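You operate a simulated robot arm through the tools that you are given. There is no shell and no other tool. Be economical: measure what you need, move in short steps, check, and stop when the job is done.

Carry out the task below with a simulated two-armed robot. There is one attempt and no reset: what you move stays moved.

## Task
Pick up the can labelled "cleaner" from the top of the short steel bench with one hand, pass it to the other hand and put it on the top of the long steel bench. Set down upright: can.

It is judged by the outcome, as a careful person would: the job done as asked, and still so three seconds after it is handed in. It fails if anything else is knocked over, pushed out of place, dropped, spilled or broken.

## Robot
Two 7-joint arms with two-finger parallel grippers on one trunk, on a base that drives. Base frame: it is fixed to the floor where the robot stands at the start and does not move with it; the origin is under the middle of the robot, x ahead of it, y to its left, z up. Lengths are in m, angles in rad, forces in N, time in s.
The left shoulder is at the start at [0.08, 0.131, 0.947], the right one opposite. With the tool pointing down near the work surface each hand reaches from about 0.4 to 0.86 m from the robot's upright axis, wherever it stands, measured 20 degrees to its own side. Places, roughly: top of the long steel bench [0.8, -3.6, 0.8]. Payload 1.57 kg a hand.
The tool frame of a hand sits at the grasp point between the pads (the TCP): z along the fingers, y along the line on which they close. The tips reach 0.03 m beyond it. Largest opening 0.11 m; finger width 0.024, thickness 0.012; the body of the gripper, 0.048 by 0.112 m, starts 0.078 m behind the TCP.
Orientation is told as [roll, pitch, yaw] about the base's x, y, z axes, in that order, counted from this pose: with the fingers straight down and closing along the base's y, the tool's x points along the base's -x, its y along +y and its z along -z.

## Interface
- The arms move only by the tool step_arm. It takes "left_targets", "right_targets" or both (then of equal length, played together; a hand with none holds still); each is a list of rows, each a list of 7 numbers: the turn, a rotation vector about the base's x, y, z in units of 45 degrees (1.0 is 45 degrees), then the shift along the base's x, y, z in units of 200 mm (1.0 is 200 mm), then the finger opening in m, from 0 to 0.11. In form: [[ax, ay, az, tx, ty, tz, grip], ...]. A call has 1 to 20 rows; each row is the pose to reach, as a shift and turn from the pose commanded when the call began. A call with a number of a shift or a turn outside -1 to 1 is refused whole. A row lasts 0.2 s, in which the tool goes at most 0.05 m and 0.15 rad; a call with a longer step from one row to the next is refused whole, and so is a gripper value outside its range. Where a pose cannot be reached the arm comes as near as it can. A force on the tool above 40 N (or 10 N above the force at the start of the call, whichever is more), or a blocked arm, ends the call early, and 0.2 s more pass. Each finger travels about 0.108 m/s and halts on what it meets, pressing with about 40 N; the grip force reading is that of the motor and also rises with nothing between the fingers. The clock runs only during rows and for 0.2 s after the last one: add rows that repeat a pose to give the fingers time. The reply holds the time, the measured pose of the TCP, the force on the tool along the base axes, the opening and the grip force, in the units named above and with some noise, with the torque about the TCP (base axes, N m) and any sound that the robot's microphone picked up, and new pictures: "pictures" is both (left out), scene, wrist or none (wrist: the cameras of the hands that moved).
- Cameras (640 x 400 px; columns grow to the right, rows downward): "scene" is now at [-0.0643, 0.0112, 1.423]; the picture's right is [0.10, -0.99, 0.00], its down [-0.59, -0.06, -0.80] and it looks along [0.80, 0.08, -0.60] (base axes); focal length 259 px, centre (320, 200). "left" rides on the left gripper at [0.07, -0.016, -0.141] in its tool frame; the picture's right is [0.23, 0.97, 0.00], its down [-0.86, 0.20, -0.48] and it looks along [-0.47, 0.11, 0.88] (tool axes); focal length 222 px, centre (320, 200). "right" rides on the right gripper at [0.07, 0.016, -0.141] in its tool frame; the picture's right is [-0.23, 0.97, 0.00], its down [-0.86, -0.20, -0.48] and it looks along [-0.47, -0.11, 0.88] (tool axes); focal length 222 px, centre (320, 200). There is no depth. A picture from a camera that has moved, and an enlarged one, comes with that camera's place and axes in the base frame and with its lens. The place of the scene camera against the robot may be out by one fixed shift of up to 0.018 m in any direction.
- roll_base(legs): drives the robot by 1 to 6 legs, each [ahead, left, turn to the left] in m, m and rad, along the robot's own axes; the way and the turn of a leg run together, so that a leg with both is an arc; at most 1.5 m and 3.142 rad a leg. The arms and the cameras ride along, it lands a little off, and it stops where it bumps. It gives what a move gives, and a new picture of the scene camera.
- head_to(pan, tilt): turns the head with the scene camera to pan (to the left, within 1.902 rad either way) and tilt (down, from -0.506 to 1.204), counted from straight ahead of the robot. It gives what a move gives, and a new picture of the scene camera.
- enlarge(camera, box): a new picture of the part [left, top, right, bottom] of that camera's present view, enlarged. It takes no simulated time.
- finish_job(): hands the job in; it is judged then, once.

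Go step by step. Nothing tells you exact positions but the pictures and the camera data: compare them with the known pose of the tool, close in by small moves and look again before you grip or let go. The budget is 120 turns and 260 pictures, counting those below and the enlarged ones. Unless the task says otherwise, let go and move clear before handing in, and close with one line.

The tools are called after "Request:" by a JSON object that holds its "fn" and its "kwargs". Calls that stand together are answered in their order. step_arm: Moves the arms, as the interface text tells. Its arguments: {"type":"object","properties":{"left_targets":{"type":"array","items":{"type":"array","items":{"type":"number"}}},"right_targets":{"type":"array","items":{"type":"array","items":{"type":"number"}}},"pictures":{"type":"string","enum":["both","scene","wrist","none"]}},"required":[]} The other tools are called the same way: roll_base (legs) drives the base; head_to (pan, tilt) turns the head that bears the scene camera; enlarge (camera, box) takes an enlarged picture of a part of a camera's view; finish_job () hands the job in.

At the start:

```text
time: 0.0
left_tool_pos: [0.5485, 0.2317, 1.036]
left_ee_rot: [0.001, 0.0, 0.0]
left_force: [-0.8, 0.2, 0.0]
left_moment: [0.0, 0.0, 0.02]
left_finger_gap: 0.1101
left_gripper_force: 0.1
right_tool_pos: [0.6354, -0.3099, 1.04]
right_ee_rot: [0.0, 0.0, 0.0]
right_force: [-0.8, -0.1, -0.4]
right_moment: [-0.02, -0.02, -0.07]
right_finger_gap: 0.11
right_gripper_force: 0.0
robot x, y, heading: [0.0029, 0.002, -0.002]
head pan, tilt: [0.099, 0.639]
```

scene: 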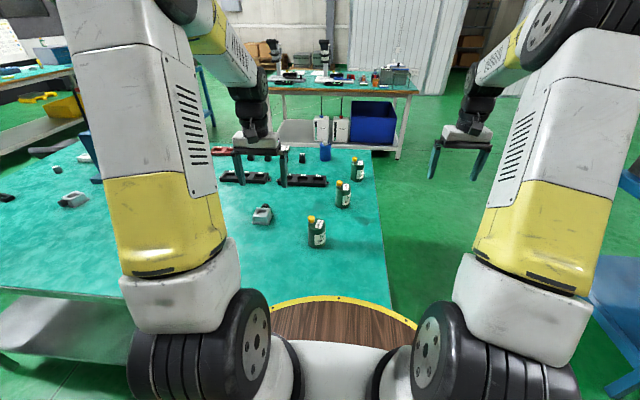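
right: 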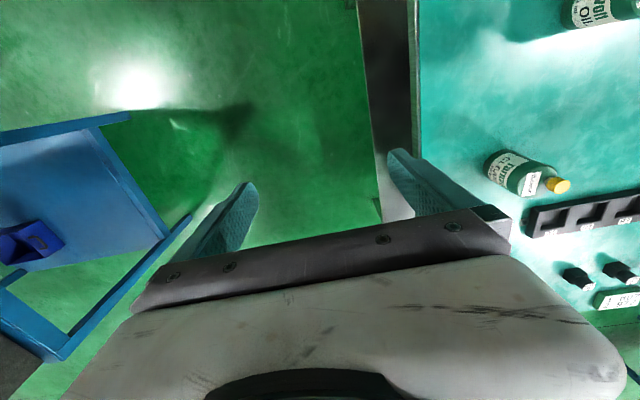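
left: 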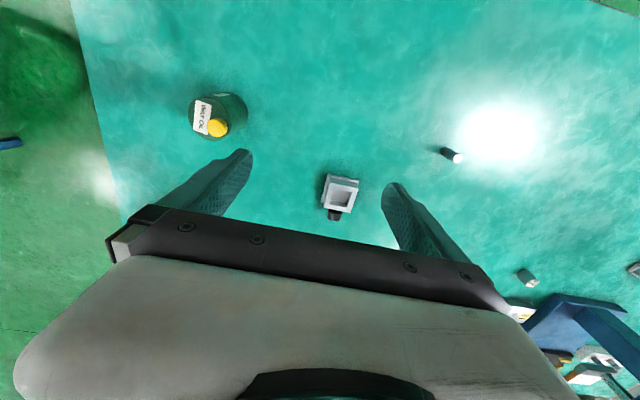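

I see three green cans with yellow caps on the turquoise-topped bench ahead. I'll enlarge to read the labels.

Request:
{"fn": "enlarge", "kwargs": {"camera": "scene", "box": [290, 140, 390, 260]}}

Request:
{"fn": "enlarge", "kwargs": {"camera": "right", "box": [460, 0, 640, 220]}}

Request:
{"fn": "enlarge", "kwargs": {"camera": "left", "box": [160, 60, 280, 160]}}

```text
3.33 times, centred on (340, 200) of scene
camera zoom: at [-0.0643, 0.0112, 1.423], right [0.1, -0.99, 0.0], down [-0.59, -0.06, -0.8], along [0.8, 0.08, -0.6], focal length 862 px, centre (253, 200)
```

zoom: 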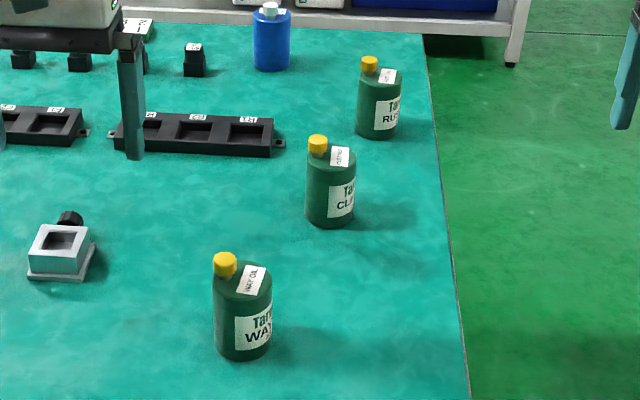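

```text
1.82 times, centred on (550, 110) of right
camera zoom: at [0.5645, -0.2961, 1.1807], right [0.23, 0.97, 0.0], down [0.86, -0.2, 0.48], along [0.47, -0.11, -0.88], focal length 404 px, centre (-98, 364)
```

zoom: 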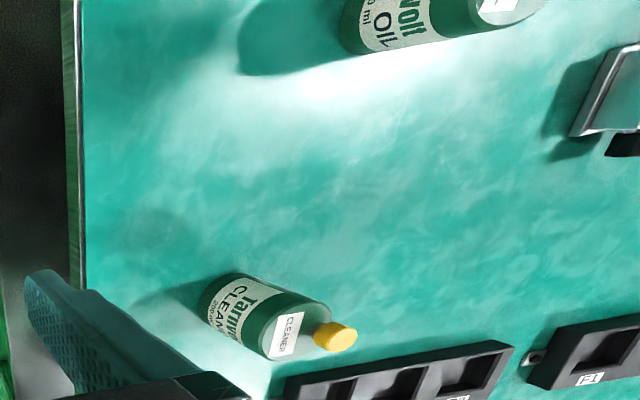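

```text
4.00 times, centred on (220, 110) of left
camera zoom: at [0.4785, 0.2147, 1.1797], right [-0.23, 0.97, 0.0], down [0.86, 0.2, 0.48], along [0.47, 0.11, -0.88], focal length 888 px, centre (720, 560)
```

zoom: 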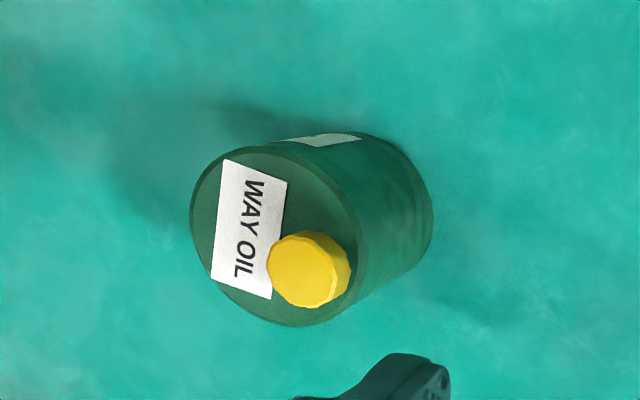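

The middle can on the near bench is labelled CLEANER (the nearest is WAY OIL, the far one RUST…). I'll look around to see which bench is which.

Request:
{"fn": "head_to", "kwargs": {"pan": -1.3, "tilt": 0.3}}

Request:
{"fn": "head_to", "kwargs": {"pan": 1.2, "tilt": 0.4}}

Request:
{"fn": "head_to", "kwargs": {"pan": 0.1, "tilt": 0.3}}

```text
time: 1.5
left_tool_pos: [0.547, 0.2309, 1.0353]
left_ee_rot: [0.0, -0.001, 0.0]
left_force: [0.3, -1.1, 0.1]
left_moment: [-0.03, -0.01, 0.01]
left_finger_gap: 0.1098
left_gripper_force: 0.1
right_tool_pos: [0.6348, -0.3098, 1.0391]
right_ee_rot: [0.0, -0.001, -0.001]
right_force: [-0.1, 0.0, 0.5]
right_moment: [0.03, 0.0, -0.01]
right_finger_gap: 0.1101
right_gripper_force: 0.1
robot x, y, heading: [-0.0009, 0.0024, 0.003]
head pan, tilt: [-1.3, 0.3]
camera scene: at [-0.126, -0.0875, 1.4538], right [-0.96, -0.27, 0.0], down [-0.08, 0.29, -0.96], along [0.26, -0.92, -0.3], focal length 259 px, centre (320, 200)
```

scene: 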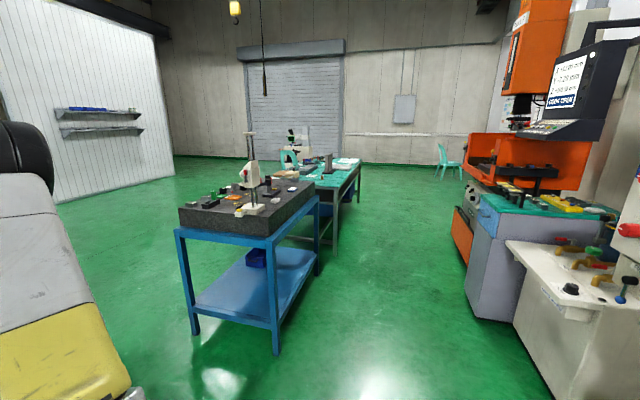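

```text
time: 3.8
left_tool_pos: [0.5474, 0.2301, 1.0358]
left_ee_rot: [0.0, 0.0, 0.0]
left_force: [-0.3, 0.3, 0.3]
left_moment: [-0.01, -0.02, 0.01]
left_finger_gap: 0.1102
left_gripper_force: 0.0
right_tool_pos: [0.6342, -0.3099, 1.0379]
right_ee_rot: [0.0, -0.002, 0.001]
right_force: [0.2, -0.5, -0.3]
right_moment: [0.0, 0.01, 0.03]
right_finger_gap: 0.1098
right_gripper_force: 0.1
robot x, y, heading: [0.0036, -0.002, -0.005]
head pan, tilt: [1.201, 0.4]
camera scene: at [-0.1175, 0.0888, 1.4446], right [0.93, -0.36, 0.0], down [-0.14, -0.36, -0.92], along [0.33, 0.86, -0.39], focal length 259 px, centre (320, 200)
```

scene: 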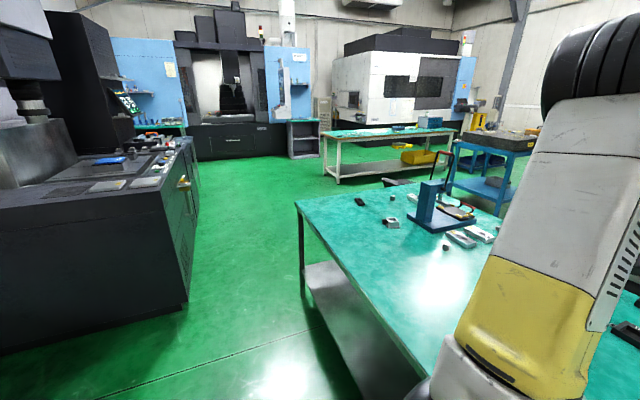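

```text
time: 5.1
left_tool_pos: [0.5482, 0.2297, 1.0361]
left_ee_rot: [0.0, -0.001, 0.0]
left_force: [-1.1, -0.1, 0.6]
left_moment: [0.02, -0.05, 0.01]
left_finger_gap: 0.11
left_gripper_force: 0.0
right_tool_pos: [0.634, -0.3113, 1.039]
right_ee_rot: [0.001, -0.001, 0.0]
right_force: [-0.2, -0.4, -0.4]
right_moment: [0.0, -0.02, -0.01]
right_finger_gap: 0.1101
right_gripper_force: 0.0
robot x, y, heading: [0.0024, -0.0016, 0.004]
head pan, tilt: [0.099, 0.3]
camera scene: at [-0.0581, 0.0118, 1.4538], right [0.1, -0.99, 0.0], down [-0.29, -0.03, -0.96], along [0.95, 0.1, -0.3], focal length 259 px, centre (320, 200)
```

scene: 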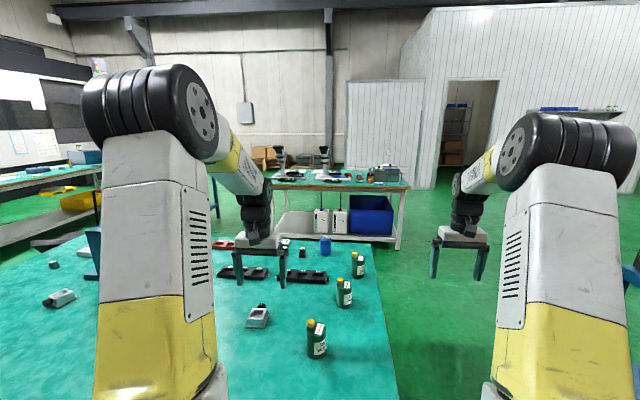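

The bench ahead is the short one; the long bench lies beyond the blue granite table. I estimate the CLEANER can's axis at about (0.78, 0.00), with the bench top near z = 0.78 and the can about 0.095 m tall. My plan is for the right hand to grip it low with a tilted tool, so the left hand can take it from above.

Request:
{"fn": "step_arm", "kwargs": {"right_targets": [[0, -0.167, 0, 0, 0, 0, 0.11], [0, -0.333, 0, 0, 0, 0, 0.11], [0, -0.5, 0, 0, 0.1, 0, 0.11], [0, -0.667, 0, 0, 0.2, 0, 0.11], [0, -0.833, 0, 0, 0.3, 0, 0.11], [0, -1, 0, 0, 0.4, 0, 0.11]], "pictures": "none"}}

Request:
{"fn": "step_arm", "kwargs": {"right_targets": [[0.017, -0.054, 0.129, 0, 0.1, 0, 0.11], [0.034, -0.108, 0.258, 0, 0.2, 0, 0.11], [0.051, -0.162, 0.387, 0, 0.3, 0, 0.11], [0.068, -0.215, 0.515, 0, 0.4, 0, 0.11], [0.085, -0.269, 0.644, 0, 0.5, 0, 0.11], [0.1017, -0.323, 0.773, 0, 0.6, 0, 0.11], [0.1017, -0.323, 0.773, 0, 0.6, 0, 0.11]]}}

Request:
{"fn": "head_to", "kwargs": {"pan": 0.0, "tilt": 0.65}}

```text
time: 6.5
left_tool_pos: [0.548, 0.2308, 1.0359]
left_ee_rot: [0.0, 0.001, 0.0]
left_force: [0.7, 0.6, 0.2]
left_moment: [0.0, -0.01, 0.0]
left_finger_gap: 0.1102
left_gripper_force: 0.0
right_tool_pos: [0.6328, -0.2307, 1.0394]
right_ee_rot: [-0.001, -0.788, -0.004]
right_force: [0.5, 0.5, -0.5]
right_moment: [0.03, 0.0, -0.01]
right_finger_gap: 0.1101
right_gripper_force: 0.1
robot x, y, heading: [-0.0018, -0.0034, 0.001]
head pan, tilt: [0.099, 0.3]
```

```text
time: 8.1
left_tool_pos: [0.5475, 0.2308, 1.0355]
left_ee_rot: [0.0, 0.001, -0.001]
left_force: [0.1, 0.1, 0.0]
left_moment: [0.0, 0.02, 0.04]
left_finger_gap: 0.1103
left_gripper_force: 0.1
right_tool_pos: [0.6362, -0.1109, 1.039]
right_ee_rot: [0.0, -1.048, 0.61]
right_force: [0.9, 0.7, -0.3]
right_moment: [0.02, 0.04, 0.03]
right_finger_gap: 0.1099
right_gripper_force: 0.1
robot x, y, heading: [0.0007, -0.0008, 0.003]
head pan, tilt: [0.099, 0.3]
camera scene: at [-0.0581, 0.0118, 1.4538], right [0.1, -1.0, 0.0], down [-0.29, -0.03, -0.96], along [0.95, 0.09, -0.3], focal length 259 px, centre (320, 200)
camera right: at [0.4968, -0.1902, 1.0497], right [-0.47, 0.86, 0.2], down [0.12, -0.16, 0.98], along [0.88, 0.48, -0.03], focal length 222 px, centre (320, 200)
```

scene: 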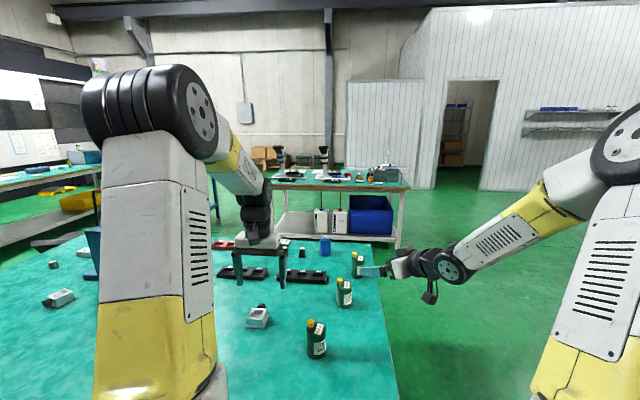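
right: 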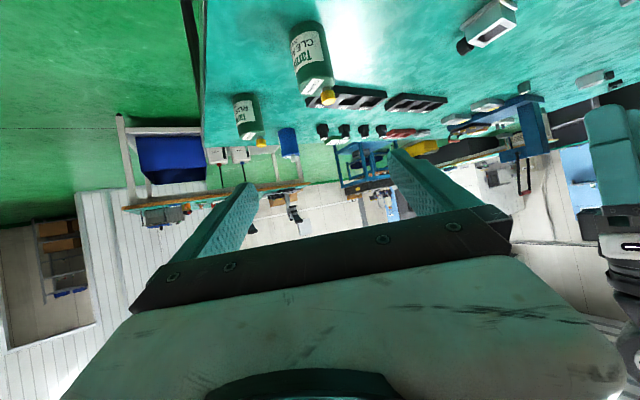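

```text
time: 9.0
left_tool_pos: [0.5488, 0.232, 1.0355]
left_ee_rot: [-0.001, 0.001, 0.0]
left_force: [0.2, -0.8, -0.1]
left_moment: [0.0, -0.04, 0.02]
left_finger_gap: 0.1098
left_gripper_force: 0.1
right_tool_pos: [0.6352, -0.1115, 1.0395]
right_ee_rot: [-0.001, -1.048, 0.609]
right_force: [-0.3, 0.2, 0.2]
right_moment: [-0.02, -0.01, -0.01]
right_finger_gap: 0.1099
right_gripper_force: 0.2
robot x, y, heading: [0.0021, 0.0036, 0.003]
head pan, tilt: [0.0, 0.649]
camera scene: at [-0.0642, 0.0025, 1.4221], right [0.0, -1.0, 0.0], down [-0.6, 0.0, -0.8], along [0.8, 0.0, -0.6], focal length 259 px, centre (320, 200)
```

scene: 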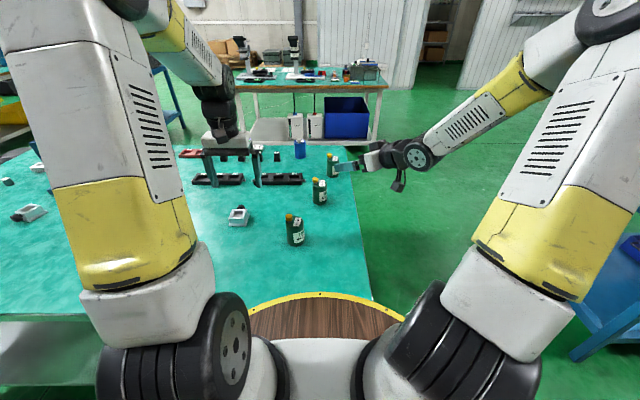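

The right hand is tilted as planned. I'll move it to about 0.12 m short of the can along the tool direction and ease the tilt slightly to keep the wrist camera off the bench.

Request:
{"fn": "step_arm", "kwargs": {"right_targets": [[-0.013, 0.018, 0, 0.06, 0.053, -0.152, 0.11], [-0.026, 0.036, 0, 0.118, 0.107, -0.304, 0.11], [-0.038, 0.055, 0, 0.177, 0.16, -0.456, 0.11], [-0.051, 0.073, 0, 0.236, 0.214, -0.608, 0.11], [-0.064, 0.091, 0, 0.295, 0.267, -0.76, 0.11], [-0.064, 0.091, 0, 0.295, 0.267, -0.76, 0.11]]}}

Request:
{"fn": "enlarge", "kwargs": {"camera": "scene", "box": [270, 140, 430, 240]}}

```text
time: 10.4
left_tool_pos: [0.5485, 0.2311, 1.0347]
left_ee_rot: [-0.001, 0.001, 0.0]
left_force: [-0.4, -0.3, -0.2]
left_moment: [-0.01, 0.01, 0.0]
left_finger_gap: 0.1102
left_gripper_force: 0.0
right_tool_pos: [0.6941, -0.0584, 0.8862]
right_ee_rot: [0.0, -0.96, 0.611]
right_force: [-1.0, 0.1, 0.8]
right_moment: [0.01, -0.02, 0.01]
right_finger_gap: 0.1102
right_gripper_force: 0.1
robot x, y, heading: [-0.002, -0.0017, 0.005]
head pan, tilt: [0.0, 0.649]
camera scene: at [-0.0642, 0.0025, 1.4221], right [0.0, -1.0, 0.0], down [-0.6, 0.0, -0.8], along [0.8, 0.0, -0.6], focal length 259 px, centre (320, 200)
camera right: at [0.5563, -0.1368, 0.9104], right [-0.45, 0.87, 0.19], down [0.19, -0.11, 0.97], along [0.87, 0.48, -0.12], focal length 222 px, centre (320, 200)
```

scene: 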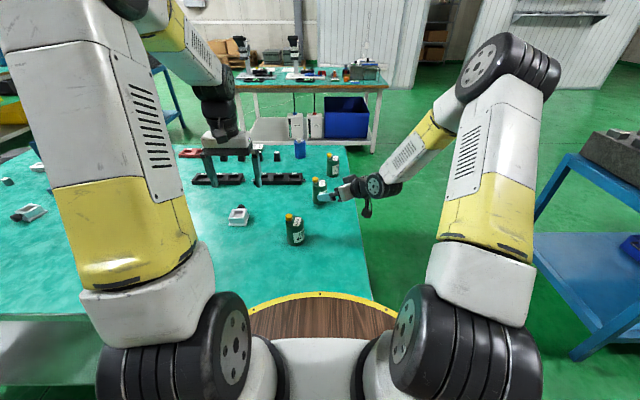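
right: 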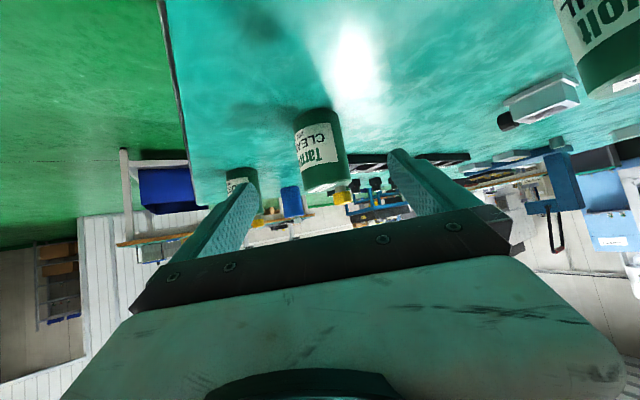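

```text
4.00 times, centred on (350, 190) of scene
camera zoom: at [-0.0642, 0.0025, 1.4221], right [0.0, -1.0, 0.0], down [-0.6, 0.0, -0.8], along [0.8, 0.0, -0.6], focal length 1035 px, centre (200, 240)
```

zoom: 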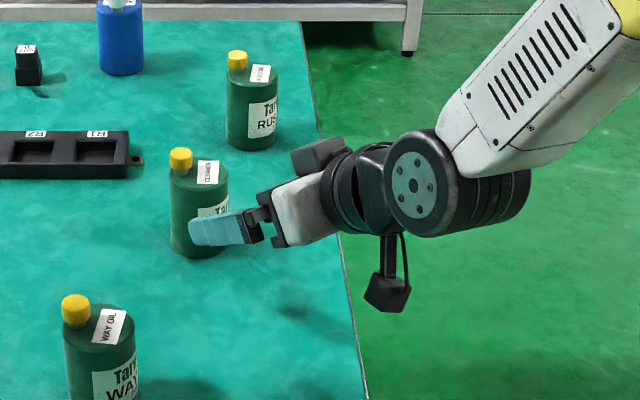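

The hand is in line with the can. I'll enlarge the wrist view to fix the can's position.

Request:
{"fn": "enlarge", "kwargs": {"camera": "right", "box": [220, 80, 420, 220]}}

```text
2.86 times, centred on (320, 150) of right
camera zoom: at [0.5563, -0.1368, 0.9104], right [-0.45, 0.87, 0.19], down [0.19, -0.11, 0.97], along [0.87, 0.48, -0.12], focal length 635 px, centre (320, 343)
```

zoom: 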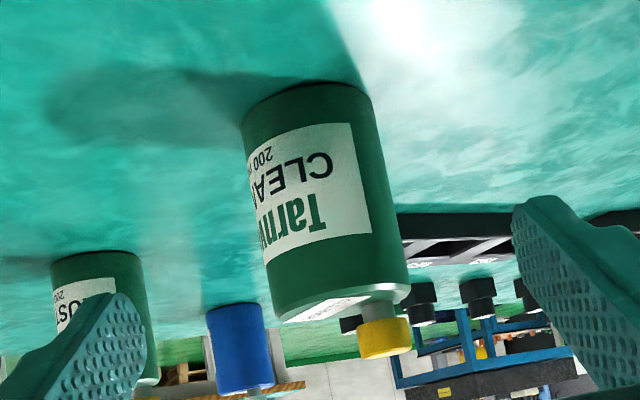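

The can's axis is at about (0.785, 0.004) and its body is about 0.058 m across. I'll move straight in with the fingers open.

Request:
{"fn": "step_arm", "kwargs": {"right_targets": [[0, 0, 0, 0.105, 0.071, -0.1, 0.11], [0, 0, 0, 0.21, 0.142, -0.2, 0.11], [0, 0, 0, 0.315, 0.214, -0.26, 0.11], [0, 0, 0, 0.42, 0.285, -0.32, 0.11], [0, 0, 0, 0.42, 0.285, -0.32, 0.11]]}}

Request:
{"fn": "enlarge", "kwargs": {"camera": "scene", "box": [270, 140, 430, 240]}}

```text
time: 11.6
left_tool_pos: [0.5481, 0.23, 1.0356]
left_ee_rot: [-0.001, -0.001, 0.0]
left_force: [-0.1, -0.7, 0.7]
left_moment: [0.0, -0.02, 0.02]
left_finger_gap: 0.1099
left_gripper_force: 0.0
right_tool_pos: [0.779, 0.0003, 0.8237]
right_ee_rot: [0.0, -0.959, 0.611]
right_force: [0.0, 0.2, 0.1]
right_moment: [0.01, 0.0, 0.01]
right_finger_gap: 0.11
right_gripper_force: 0.1
robot x, y, heading: [-0.0029, -0.0026, 0.0]
head pan, tilt: [0.0, 0.649]
camera scene: at [-0.0642, 0.0025, 1.4221], right [0.0, -1.0, 0.0], down [-0.6, 0.0, -0.8], along [0.8, 0.0, -0.6], focal length 259 px, centre (320, 200)
camera right: at [0.6414, -0.0782, 0.8471], right [-0.45, 0.87, 0.19], down [0.19, -0.11, 0.97], along [0.87, 0.48, -0.12], focal length 222 px, centre (320, 200)
```

scene: 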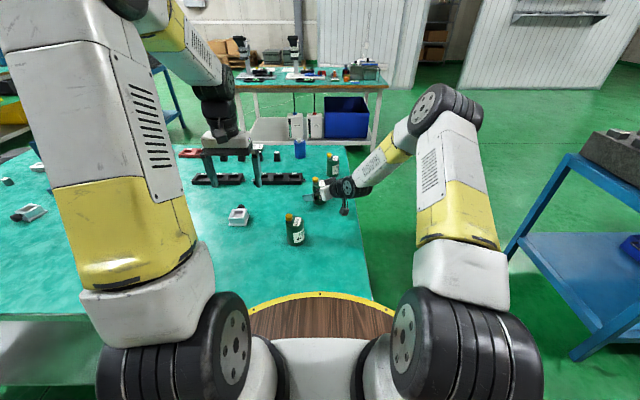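
right: 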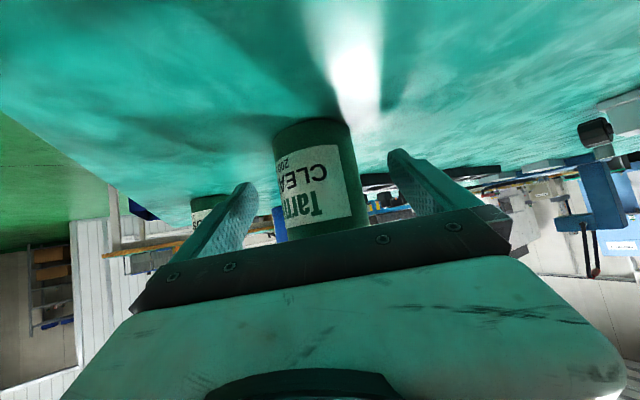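

```text
4.00 times, centred on (350, 190) of scene
camera zoom: at [-0.0642, 0.0025, 1.4221], right [0.0, -1.0, 0.0], down [-0.6, 0.0, -0.8], along [0.8, 0.0, -0.6], focal length 1035 px, centre (200, 240)
```

zoom: 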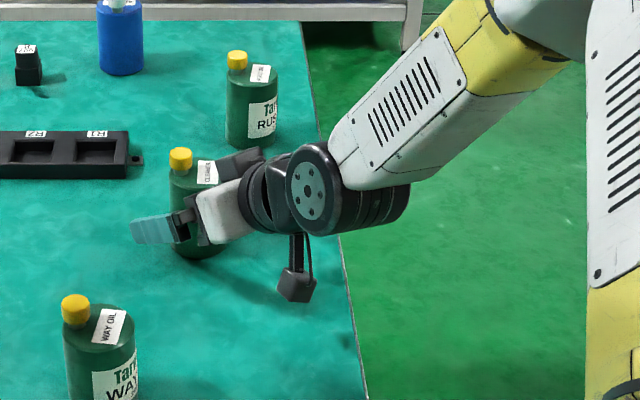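

The can stands between the fingers, roughly centred. I'll close gently.

Request:
{"fn": "step_arm", "kwargs": {"right_targets": [[0, 0, 0, 0, 0, 0, 0.085], [0, 0, 0, 0, 0, 0, 0.07], [0, 0, 0, 0, 0, 0, 0.06], [0, 0, 0, 0, 0, 0, 0.05], [0, 0, 0, 0, 0, 0, 0.03], [0, 0, 0, 0, 0, 0, 0.03]], "pictures": "wrist"}}

Request:
{"fn": "enlarge", "kwargs": {"camera": "scene", "box": [270, 140, 430, 240]}}

```text
time: 13.0
left_tool_pos: [0.5475, 0.2302, 1.0362]
left_ee_rot: [-0.001, -0.001, 0.001]
left_force: [0.0, -0.8, 0.8]
left_moment: [0.01, 0.02, -0.02]
left_finger_gap: 0.1101
left_gripper_force: 0.0
right_tool_pos: [0.7784, -0.0016, 0.8233]
right_ee_rot: [-0.001, -0.96, 0.608]
right_force: [0.2, 1.5, -0.6]
right_moment: [0.04, -0.01, 0.0]
right_finger_gap: 0.0573
right_gripper_force: 39.6
robot x, y, heading: [-0.0042, 0.001, 0.006]
head pan, tilt: [0.0, 0.649]
camera right: at [0.6411, -0.0781, 0.8472], right [-0.45, 0.87, 0.19], down [0.2, -0.11, 0.97], along [0.87, 0.48, -0.12], focal length 222 px, centre (320, 200)
```

right: 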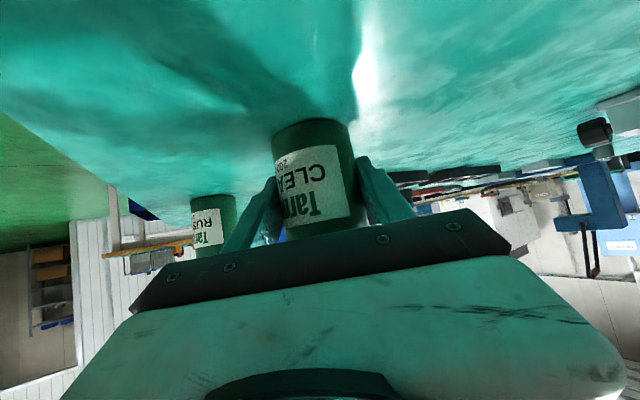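

```text
4.00 times, centred on (350, 190) of scene
camera zoom: at [-0.0642, 0.0026, 1.4221], right [0.0, -1.0, 0.0], down [-0.6, 0.0, -0.8], along [0.8, 0.0, -0.6], focal length 1035 px, centre (200, 240)
```

zoom: 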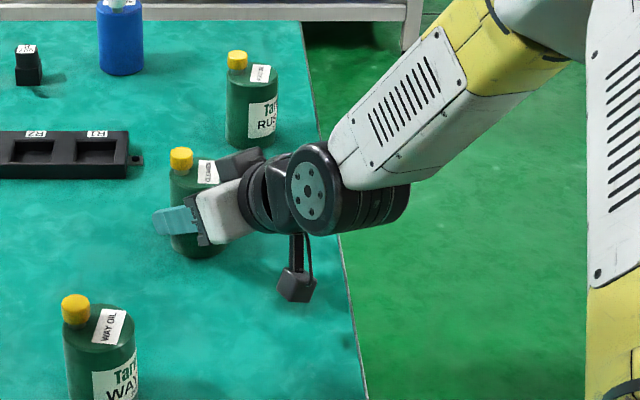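

The can is gripped (opening 0.057 m). I'll lift it straight up while raising the left hand and yawing it for a top grip.

Request:
{"fn": "step_arm", "kwargs": {"right_targets": [[0, 0, 0, 0, 0, 0.15, 0.03], [0, 0, 0, 0, 0, 0.3, 0.03], [0, 0, 0, 0, 0, 0.45, 0.03], [0, 0, 0, 0, 0, 0.6, 0.03], [0, 0, 0, -0.15, 0, 0.7, 0.03], [0, 0, 0, -0.3, 0, 0.8, 0.03], [0, 0, 0, -0.45, 0, 0.8, 0.03], [0, 0, 0, -0.6, 0, 0.8, 0.03], [0, 0, 0, -0.7, -0.05, 0.8, 0.03]], "left_targets": [[0, 0, 0, 0, 0, 0.15, 0.11], [0, 0, 0, 0, 0, 0.3, 0.11], [0, 0, 0, 0, 0, 0.45, 0.11], [0, 0, -0.166, 0, 0, 0.6, 0.11], [0, 0, -0.332, 0, 0, 0.7, 0.11], [0, 0, -0.5, 0, 0, 0.7, 0.11], [0, 0, -0.666, 0, 0, 0.7, 0.11], [0, 0, -0.833, 0, 0, 0.7, 0.11], [0, 0, -1, 0, 0, 0.7, 0.11]]}}

```text
time: 15.0
left_tool_pos: [0.5485, 0.2302, 1.1757]
left_ee_rot: [0.0, 0.001, -0.786]
left_force: [1.3, 0.0, 0.2]
left_moment: [-0.01, 0.0, -0.05]
left_finger_gap: 0.1098
left_gripper_force: 0.0
right_tool_pos: [0.6357, -0.0107, 0.9845]
right_ee_rot: [0.0, -0.959, 0.61]
right_force: [0.4, 0.8, -3.0]
right_moment: [0.02, 0.04, 0.01]
right_finger_gap: 0.0544
right_gripper_force: 39.8
robot x, y, heading: [-0.0004, 0.0007, 0.005]
head pan, tilt: [0.0, 0.649]
camera scene: at [-0.064, 0.0026, 1.4221], right [0.0, -1.0, 0.0], down [-0.6, 0.0, -0.8], along [0.8, 0.0, -0.6], focal length 259 px, centre (320, 200)
camera right: at [0.4987, -0.0882, 1.0084], right [-0.45, 0.87, 0.19], down [0.19, -0.11, 0.97], along [0.87, 0.48, -0.12], focal length 222 px, centre (320, 200)
camera left: at [0.4876, 0.2693, 1.3197], right [0.53, 0.85, 0.0], down [0.74, -0.47, 0.48], along [0.41, -0.25, -0.88], focal length 222 px, centre (320, 200)
```

scene: 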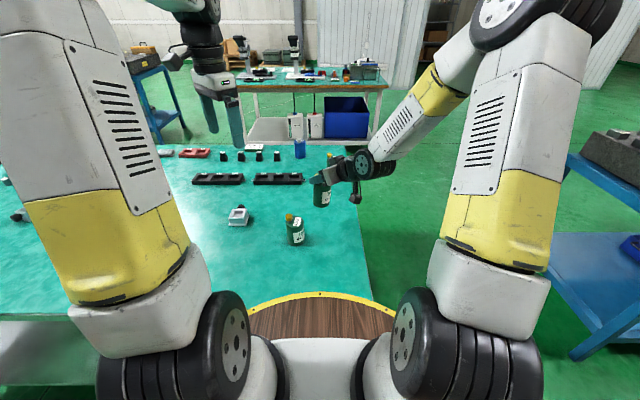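
right: 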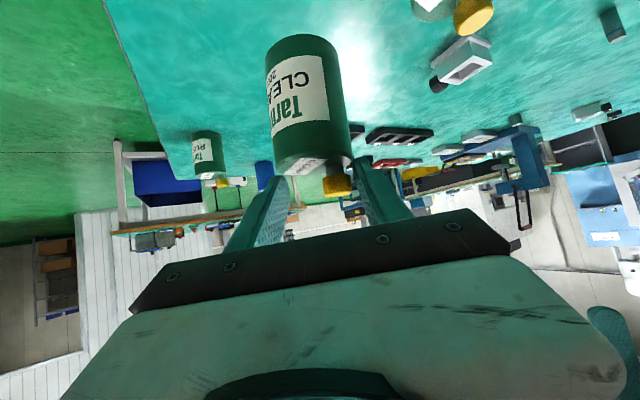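
left: 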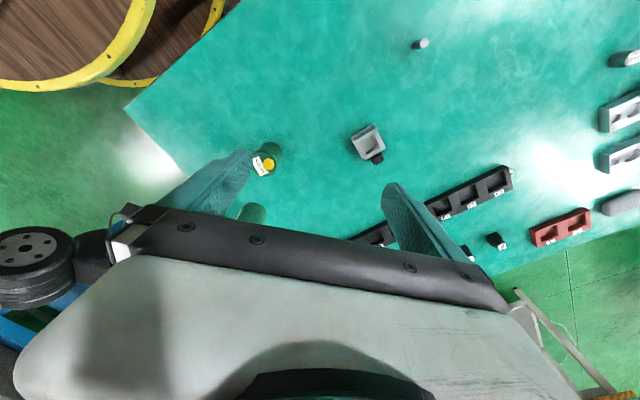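

The can has slipped down in the fingers during the lift. I'll look closely before moving again.

Request:
{"fn": "enlarge", "kwargs": {"camera": "right", "box": [210, 20, 430, 260]}}

Request:
{"fn": "enlarge", "kwargs": {"camera": "scene", "box": [270, 120, 430, 240]}}

```text
1.67 times, centred on (320, 140) of right
camera zoom: at [0.4987, -0.0882, 1.0084], right [-0.45, 0.87, 0.19], down [0.19, -0.11, 0.97], along [0.87, 0.48, -0.12], focal length 370 px, centre (320, 300)
```

zoom: 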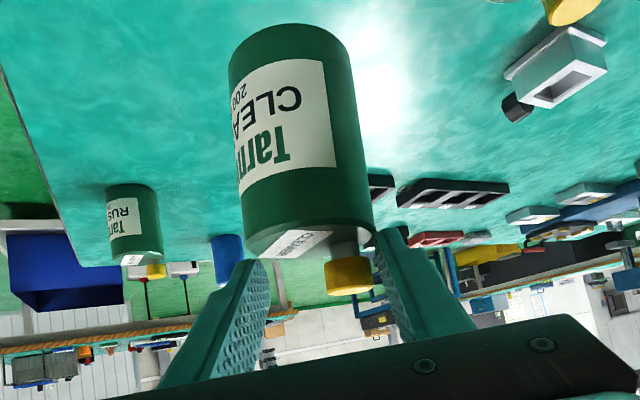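

```text
3.33 times, centred on (350, 180) of scene
camera zoom: at [-0.064, 0.0026, 1.4221], right [0.0, -1.0, 0.0], down [-0.6, 0.0, -0.8], along [0.8, 0.0, -0.6], focal length 862 px, centre (220, 267)
```

zoom: 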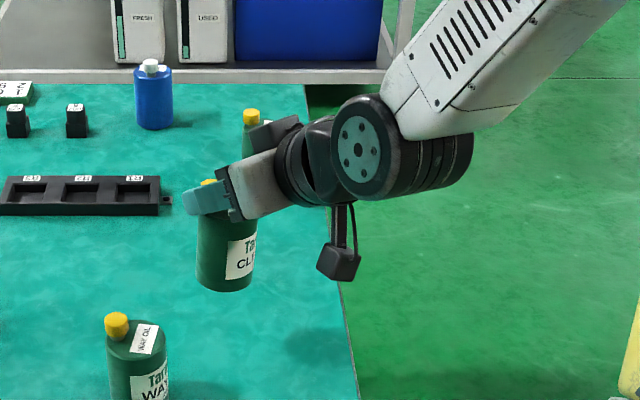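

The fingertips hold the can only at its top edge. It's just above the bench, clear of the other cans, so I'll lower it now until it stands there.

Request:
{"fn": "step_arm", "kwargs": {"right_targets": [[0, 0, 0, 0.06, 0, -0.24, 0.03], [0, 0, 0, 0.12, 0, -0.45, 0.03], [0, 0, 0, 0.12, 0, -0.53, 0.03]]}}

Request:
{"fn": "enlarge", "kwargs": {"camera": "right", "box": [210, 20, 430, 260]}}

Request:
{"fn": "enlarge", "kwargs": {"camera": "scene", "box": [270, 140, 430, 240]}}

```text
time: 15.8
left_tool_pos: [0.5467, 0.2311, 1.1762]
left_ee_rot: [-0.002, -0.002, -0.787]
left_force: [-1.1, 0.4, -0.1]
left_moment: [-0.02, -0.05, 0.02]
left_finger_gap: 0.1101
left_gripper_force: 0.0
right_tool_pos: [0.6686, -0.003, 0.8924]
right_ee_rot: [-0.026, -0.998, 0.64]
right_force: [2.5, 9.1, 28.2]
right_moment: [0.53, -0.91, 0.2]
right_finger_gap: 0.0223
right_gripper_force: 35.0
robot x, y, heading: [0.0011, 0.0005, -0.003]
head pan, tilt: [0.0, 0.649]
stopped in row 3 (right hand): the force on the tool passed its limit at 45 N (the readings are from after the stop); the commanded pose is now the measured one
camera scene: at [-0.0653, 0.0032, 1.422], right [0.0, -1.0, 0.0], down [-0.6, 0.0, -0.8], along [0.8, 0.0, -0.6], focal length 259 px, centre (320, 200)
camera right: at [0.5317, -0.0814, 0.9113], right [-0.46, 0.87, 0.18], down [0.16, -0.12, 0.98], along [0.87, 0.48, -0.08], focal length 222 px, centre (320, 200)
```

scene: 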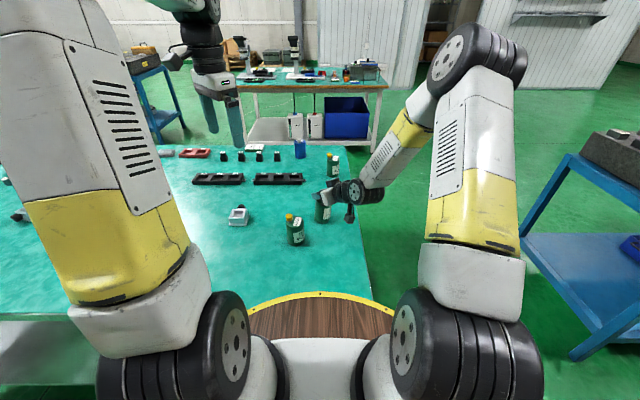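
right: 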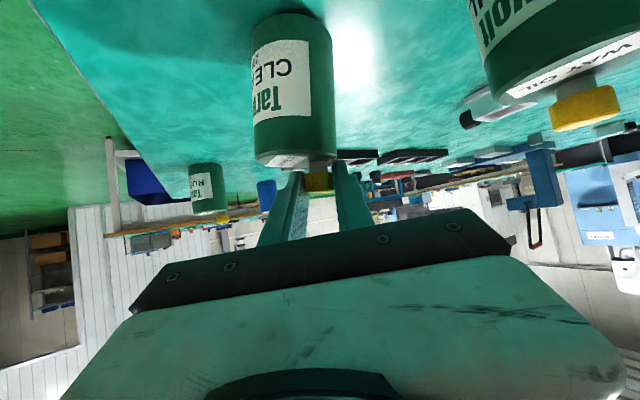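

```text
1.67 times, centred on (320, 140) of right
camera zoom: at [0.5317, -0.0814, 0.9113], right [-0.46, 0.87, 0.18], down [0.16, -0.12, 0.98], along [0.87, 0.48, -0.08], focal length 370 px, centre (320, 300)
```

zoom: 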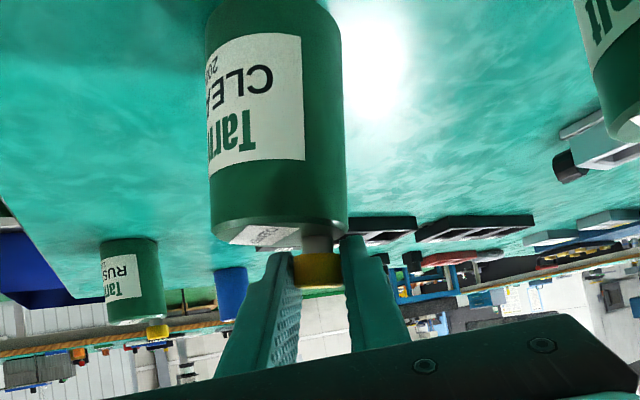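

```text
4.00 times, centred on (350, 190) of scene
camera zoom: at [-0.0653, 0.0032, 1.422], right [0.0, -1.0, 0.0], down [-0.6, 0.0, -0.8], along [0.8, 0.0, -0.6], focal length 1035 px, centre (200, 240)
```

zoom: 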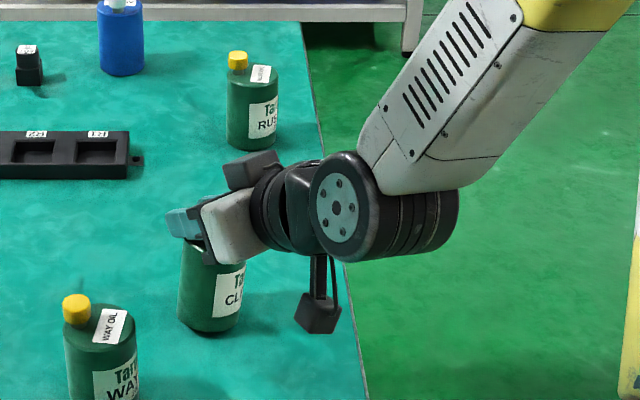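

The can is upright on the bench again, and the fingers have slid up onto its cap. I'll open a little and rise straight off it, then inspect.

Request:
{"fn": "step_arm", "kwargs": {"right_targets": [[0, 0, 0, 0, 0, 0.02, 0.03], [0, 0, 0, 0, 0, 0.04, 0.05], [0, 0, 0, 0, 0, 0.1, 0.08], [0, 0, 0, 0, 0, 0.2, 0.08], [0, 0, 0, 0, 0, 0.35, 0.08], [0, 0, 0, -0.2, -0.14, 0.4, 0.08], [0, 0, 0, -0.4, -0.28, 0.4, 0.08], [0, 0, 0, -0.4, -0.28, 0.4, 0.08]]}}

Request:
{"fn": "enlarge", "kwargs": {"camera": "right", "box": [200, 60, 440, 240]}}

Request:
{"fn": "enlarge", "kwargs": {"camera": "scene", "box": [270, 140, 430, 240]}}

```text
time: 17.6
left_tool_pos: [0.5484, 0.2314, 1.176]
left_ee_rot: [0.002, 0.001, -0.785]
left_force: [-0.3, -0.1, -0.6]
left_moment: [-0.01, 0.01, -0.01]
left_finger_gap: 0.1098
left_gripper_force: 0.1
right_tool_pos: [0.5872, -0.064, 0.9653]
right_ee_rot: [-0.017, -0.98, 0.625]
right_force: [0.0, 0.0, 0.0]
right_moment: [0.03, 0.02, 0.05]
right_finger_gap: 0.0798
right_gripper_force: 0.0
robot x, y, heading: [-0.0011, 0.0009, 0.002]
head pan, tilt: [0.0, 0.649]
camera scene: at [-0.0644, 0.0025, 1.4221], right [0.0, -1.0, 0.0], down [-0.6, 0.0, -0.8], along [0.8, 0.0, -0.6], focal length 259 px, centre (320, 200)
camera right: at [0.4484, -0.1425, 0.9856], right [-0.46, 0.87, 0.18], down [0.17, -0.11, 0.98], along [0.87, 0.48, -0.1], focal length 222 px, centre (320, 200)
```

scene: 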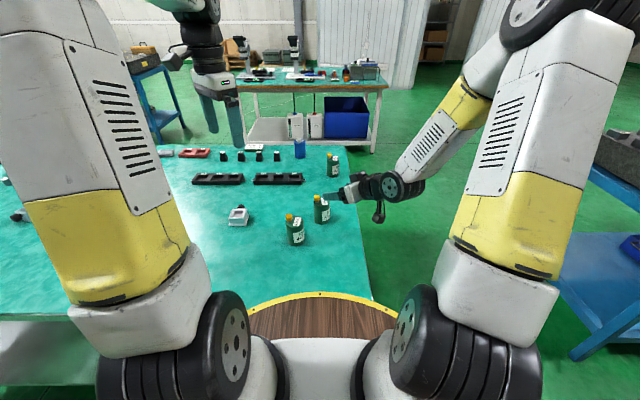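
right: 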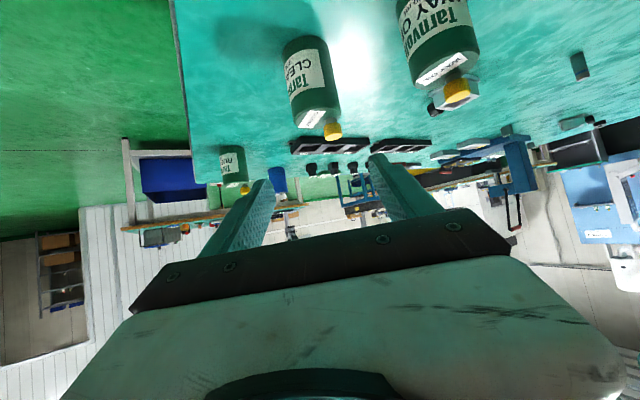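

```text
2.22 times, centred on (320, 150) of right
camera zoom: at [0.4484, -0.1425, 0.9856], right [-0.46, 0.87, 0.18], down [0.17, -0.11, 0.98], along [0.87, 0.48, -0.1], focal length 494 px, centre (320, 311)
```

zoom: 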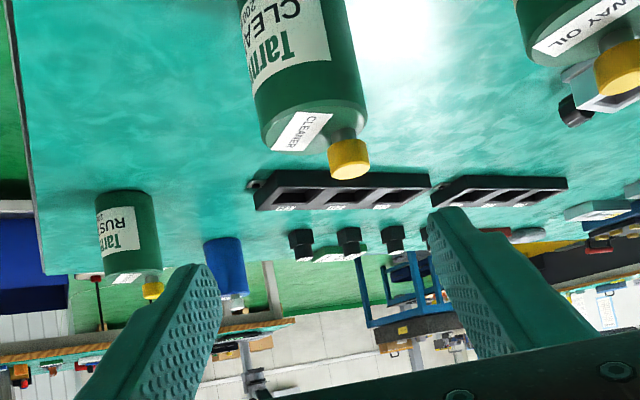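

```text
4.00 times, centred on (350, 190) of scene
camera zoom: at [-0.0644, 0.0025, 1.4221], right [0.0, -1.0, 0.0], down [-0.6, 0.0, -0.8], along [0.8, 0.0, -0.6], focal length 1035 px, centre (200, 240)
```

zoom: 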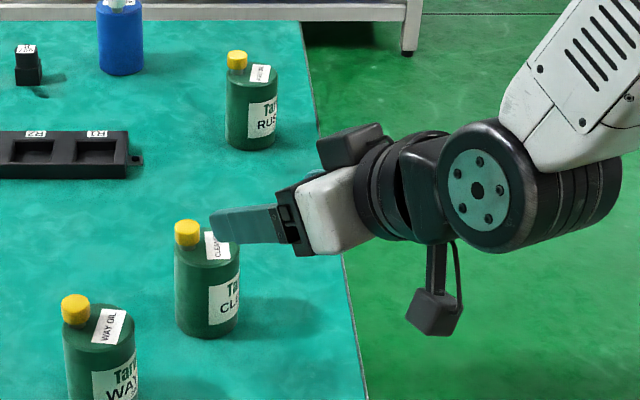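

The can stands upright near (0.657, -0.010) and nothing else has moved. I'll re-grip it at mid-height with the pads deeper over it, then lift very slowly to see whether it holds.

Request:
{"fn": "step_arm", "kwargs": {"right_targets": [[0, 0, 0, 0.03, 0.035, -0.21, 0.09], [0, 0, 0, 0.065, 0.07, -0.4, 0.09], [0, 0, 0, 0.165, 0.14, -0.5, 0.09], [0, 0, 0, 0.265, 0.21, -0.6, 0.09], [0, 0, 0, 0.365, 0.28, -0.7, 0.09], [0, 0, 0, 0.365, 0.28, -0.7, 0.09]]}}

Request:
{"fn": "enlarge", "kwargs": {"camera": "scene", "box": [270, 160, 390, 250]}}

Request:
{"fn": "enlarge", "kwargs": {"camera": "right", "box": [200, 60, 440, 240]}}

```text
time: 19.0
left_tool_pos: [0.5485, 0.2315, 1.1749]
left_ee_rot: [0.0, -0.001, -0.785]
left_force: [0.1, -0.9, 0.8]
left_moment: [0.01, -0.01, 0.03]
left_finger_gap: 0.1101
left_gripper_force: 0.1
right_tool_pos: [0.6585, -0.0074, 0.8253]
right_ee_rot: [-0.016, -0.983, 0.625]
right_force: [-0.1, -0.8, -0.9]
right_moment: [0.0, -0.02, 0.0]
right_finger_gap: 0.09
right_gripper_force: 0.1
robot x, y, heading: [0.0016, 0.0018, 0.003]
head pan, tilt: [0.0, 0.649]
camera scene: at [-0.0644, 0.0025, 1.4221], right [0.0, -1.0, 0.0], down [-0.6, 0.0, -0.8], along [0.8, 0.0, -0.6], focal length 259 px, centre (320, 200)
camera right: at [0.5216, -0.0842, 0.8457], right [-0.46, 0.87, 0.18], down [0.17, -0.11, 0.98], along [0.87, 0.48, -0.1], focal length 222 px, centre (320, 200)
```

scene: 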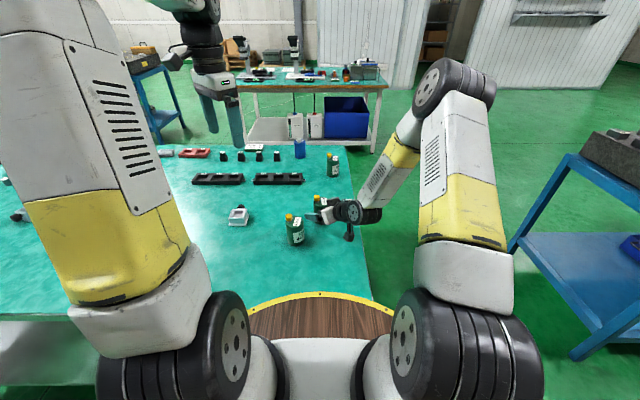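
right: 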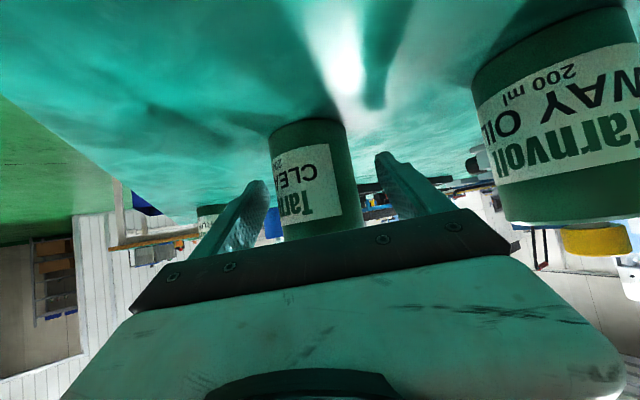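

```text
4.44 times, centred on (330, 205) of scene
camera zoom: at [-0.0644, 0.0025, 1.4221], right [0.0, -1.0, 0.0], down [-0.6, 0.0, -0.8], along [0.8, 0.0, -0.6], focal length 1150 px, centre (276, 178)
```

zoom: 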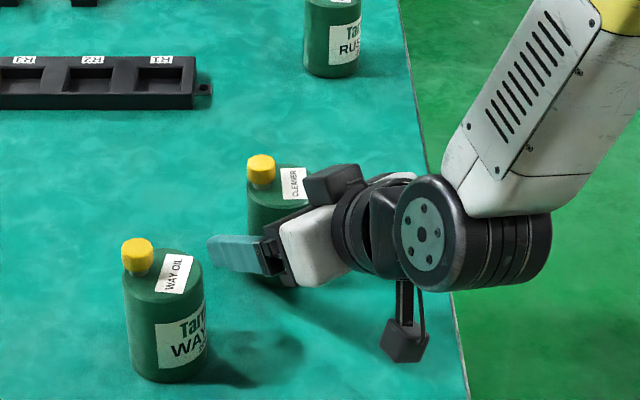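

```text
2.22 times, centred on (320, 150) of right
camera zoom: at [0.5216, -0.0842, 0.8457], right [-0.46, 0.87, 0.18], down [0.17, -0.11, 0.98], along [0.87, 0.48, -0.1], focal length 494 px, centre (320, 311)
```

zoom: 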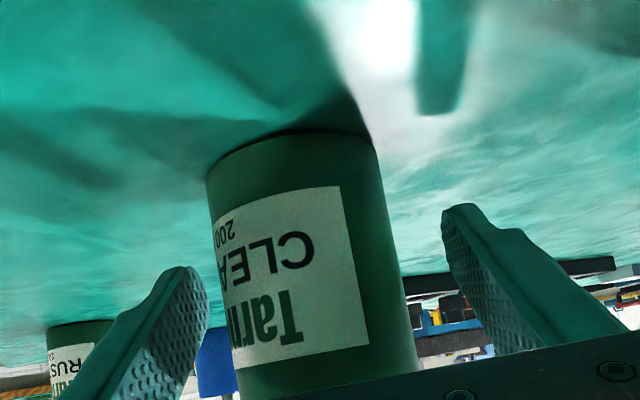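

The can is between the pads, which reach past its axis. I'll close and lift 1.5 cm slowly.

Request:
{"fn": "step_arm", "kwargs": {"right_targets": [[0, 0, 0, 0, 0, 0, 0.07], [0, 0, 0, 0, 0, 0, 0.06], [0, 0, 0, 0, 0, 0, 0.04], [0, 0, 0, 0, 0, 0, 0.0], [0, 0, 0, 0, 0, 0, 0.0], [0, 0, 0, 0, 0, 0, 0.0]], "pictures": "wrist"}}

Request:
{"fn": "step_arm", "kwargs": {"right_targets": [[0, 0, 0, 0, 0, 0.015, 0], [0, 0, 0, 0, 0, 0.03, 0], [0, 0, 0, 0, 0, 0.045, 0], [0, 0, 0, 0, 0, 0.06, 0], [0, 0, 0, 0, 0, 0.075, 0]], "pictures": "wrist"}}

```text
time: 20.4
left_tool_pos: [0.5483, 0.2308, 1.1769]
left_ee_rot: [0.002, 0.0, -0.785]
left_force: [-0.2, 0.0, 0.7]
left_moment: [-0.02, 0.01, 0.03]
left_finger_gap: 0.1098
left_gripper_force: 0.0
right_tool_pos: [0.6598, -0.0062, 0.8249]
right_ee_rot: [-0.015, -0.983, 0.626]
right_force: [2.0, -0.5, 1.4]
right_moment: [0.01, 0.0, 0.0]
right_finger_gap: 0.0573
right_gripper_force: 40.0
robot x, y, heading: [0.0012, 0.0022, -0.003]
head pan, tilt: [0.0, 0.649]
camera right: at [0.5216, -0.0844, 0.846], right [-0.46, 0.87, 0.18], down [0.17, -0.11, 0.98], along [0.87, 0.48, -0.1], focal length 222 px, centre (320, 200)
```

right: 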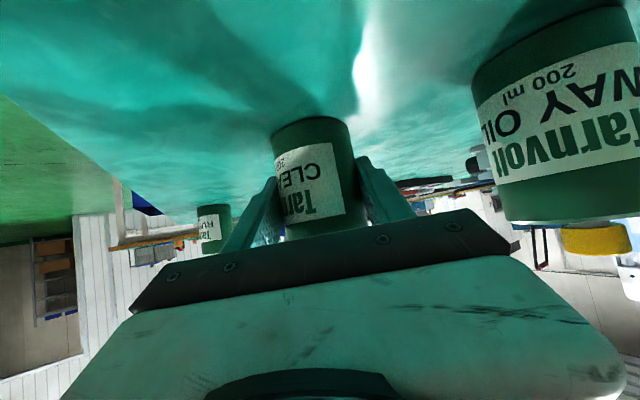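

```text
time: 21.6
left_tool_pos: [0.5484, 0.2303, 1.1755]
left_ee_rot: [0.001, 0.001, -0.783]
left_force: [-0.1, -0.5, -0.4]
left_moment: [0.03, -0.03, 0.02]
left_finger_gap: 0.1097
left_gripper_force: 0.1
right_tool_pos: [0.6594, -0.0066, 0.8389]
right_ee_rot: [-0.015, -0.982, 0.623]
right_force: [-0.9, 0.1, -1.9]
right_moment: [-0.05, -0.01, 0.05]
right_finger_gap: 0.0574
right_gripper_force: 40.2
robot x, y, heading: [0.0006, -0.0013, 0.002]
head pan, tilt: [0.0, 0.649]
camera right: at [0.5223, -0.085, 0.8616], right [-0.46, 0.87, 0.18], down [0.17, -0.11, 0.98], along [0.87, 0.48, -0.1], focal length 222 px, centre (320, 200)
```

right: 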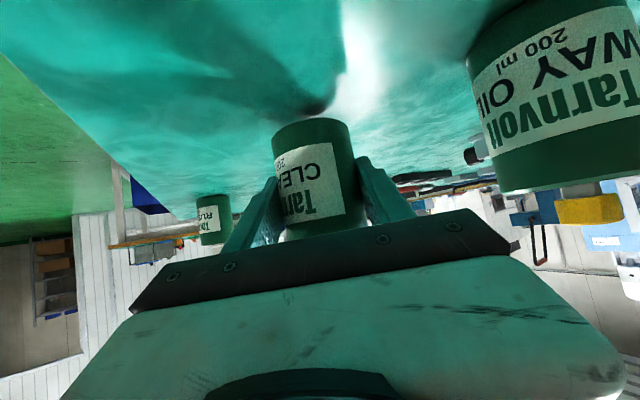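

There's no slip this time. I'll continue slowly to see that it keeps holding.

Request:
{"fn": "step_arm", "kwargs": {"right_targets": [[0, 0, 0, 0, 0, 0.03, 0], [0, 0, 0, 0, 0, 0.07, 0], [0, 0, 0, 0, 0, 0.12, 0], [0, 0, 0, 0, 0, 0.17, 0], [0, 0, 0, 0, 0, 0.22, 0], [0, 0, 0, 0, 0, 0.25, 0], [0, 0, 0, 0, 0, 0.25, 0]], "pictures": "wrist"}}

```text
time: 23.2
left_tool_pos: [0.5472, 0.2311, 1.1758]
left_ee_rot: [-0.001, 0.001, -0.785]
left_force: [0.6, 0.7, -0.3]
left_moment: [-0.03, 0.03, 0.02]
left_finger_gap: 0.11
left_gripper_force: 0.1
right_tool_pos: [0.6603, -0.0069, 0.8916]
right_ee_rot: [-0.016, -0.981, 0.624]
right_force: [0.7, 1.5, -3.2]
right_moment: [-0.01, 0.02, 0.01]
right_finger_gap: 0.0573
right_gripper_force: 39.5
robot x, y, heading: [0.0003, 0.0016, 0.0]
head pan, tilt: [0.0, 0.649]
camera right: at [0.5216, -0.0855, 0.9123], right [-0.46, 0.87, 0.18], down [0.17, -0.11, 0.98], along [0.87, 0.48, -0.1], focal length 222 px, centre (320, 200)
```

right: 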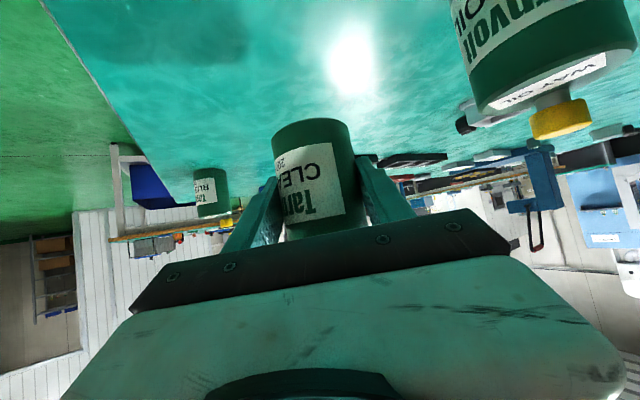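

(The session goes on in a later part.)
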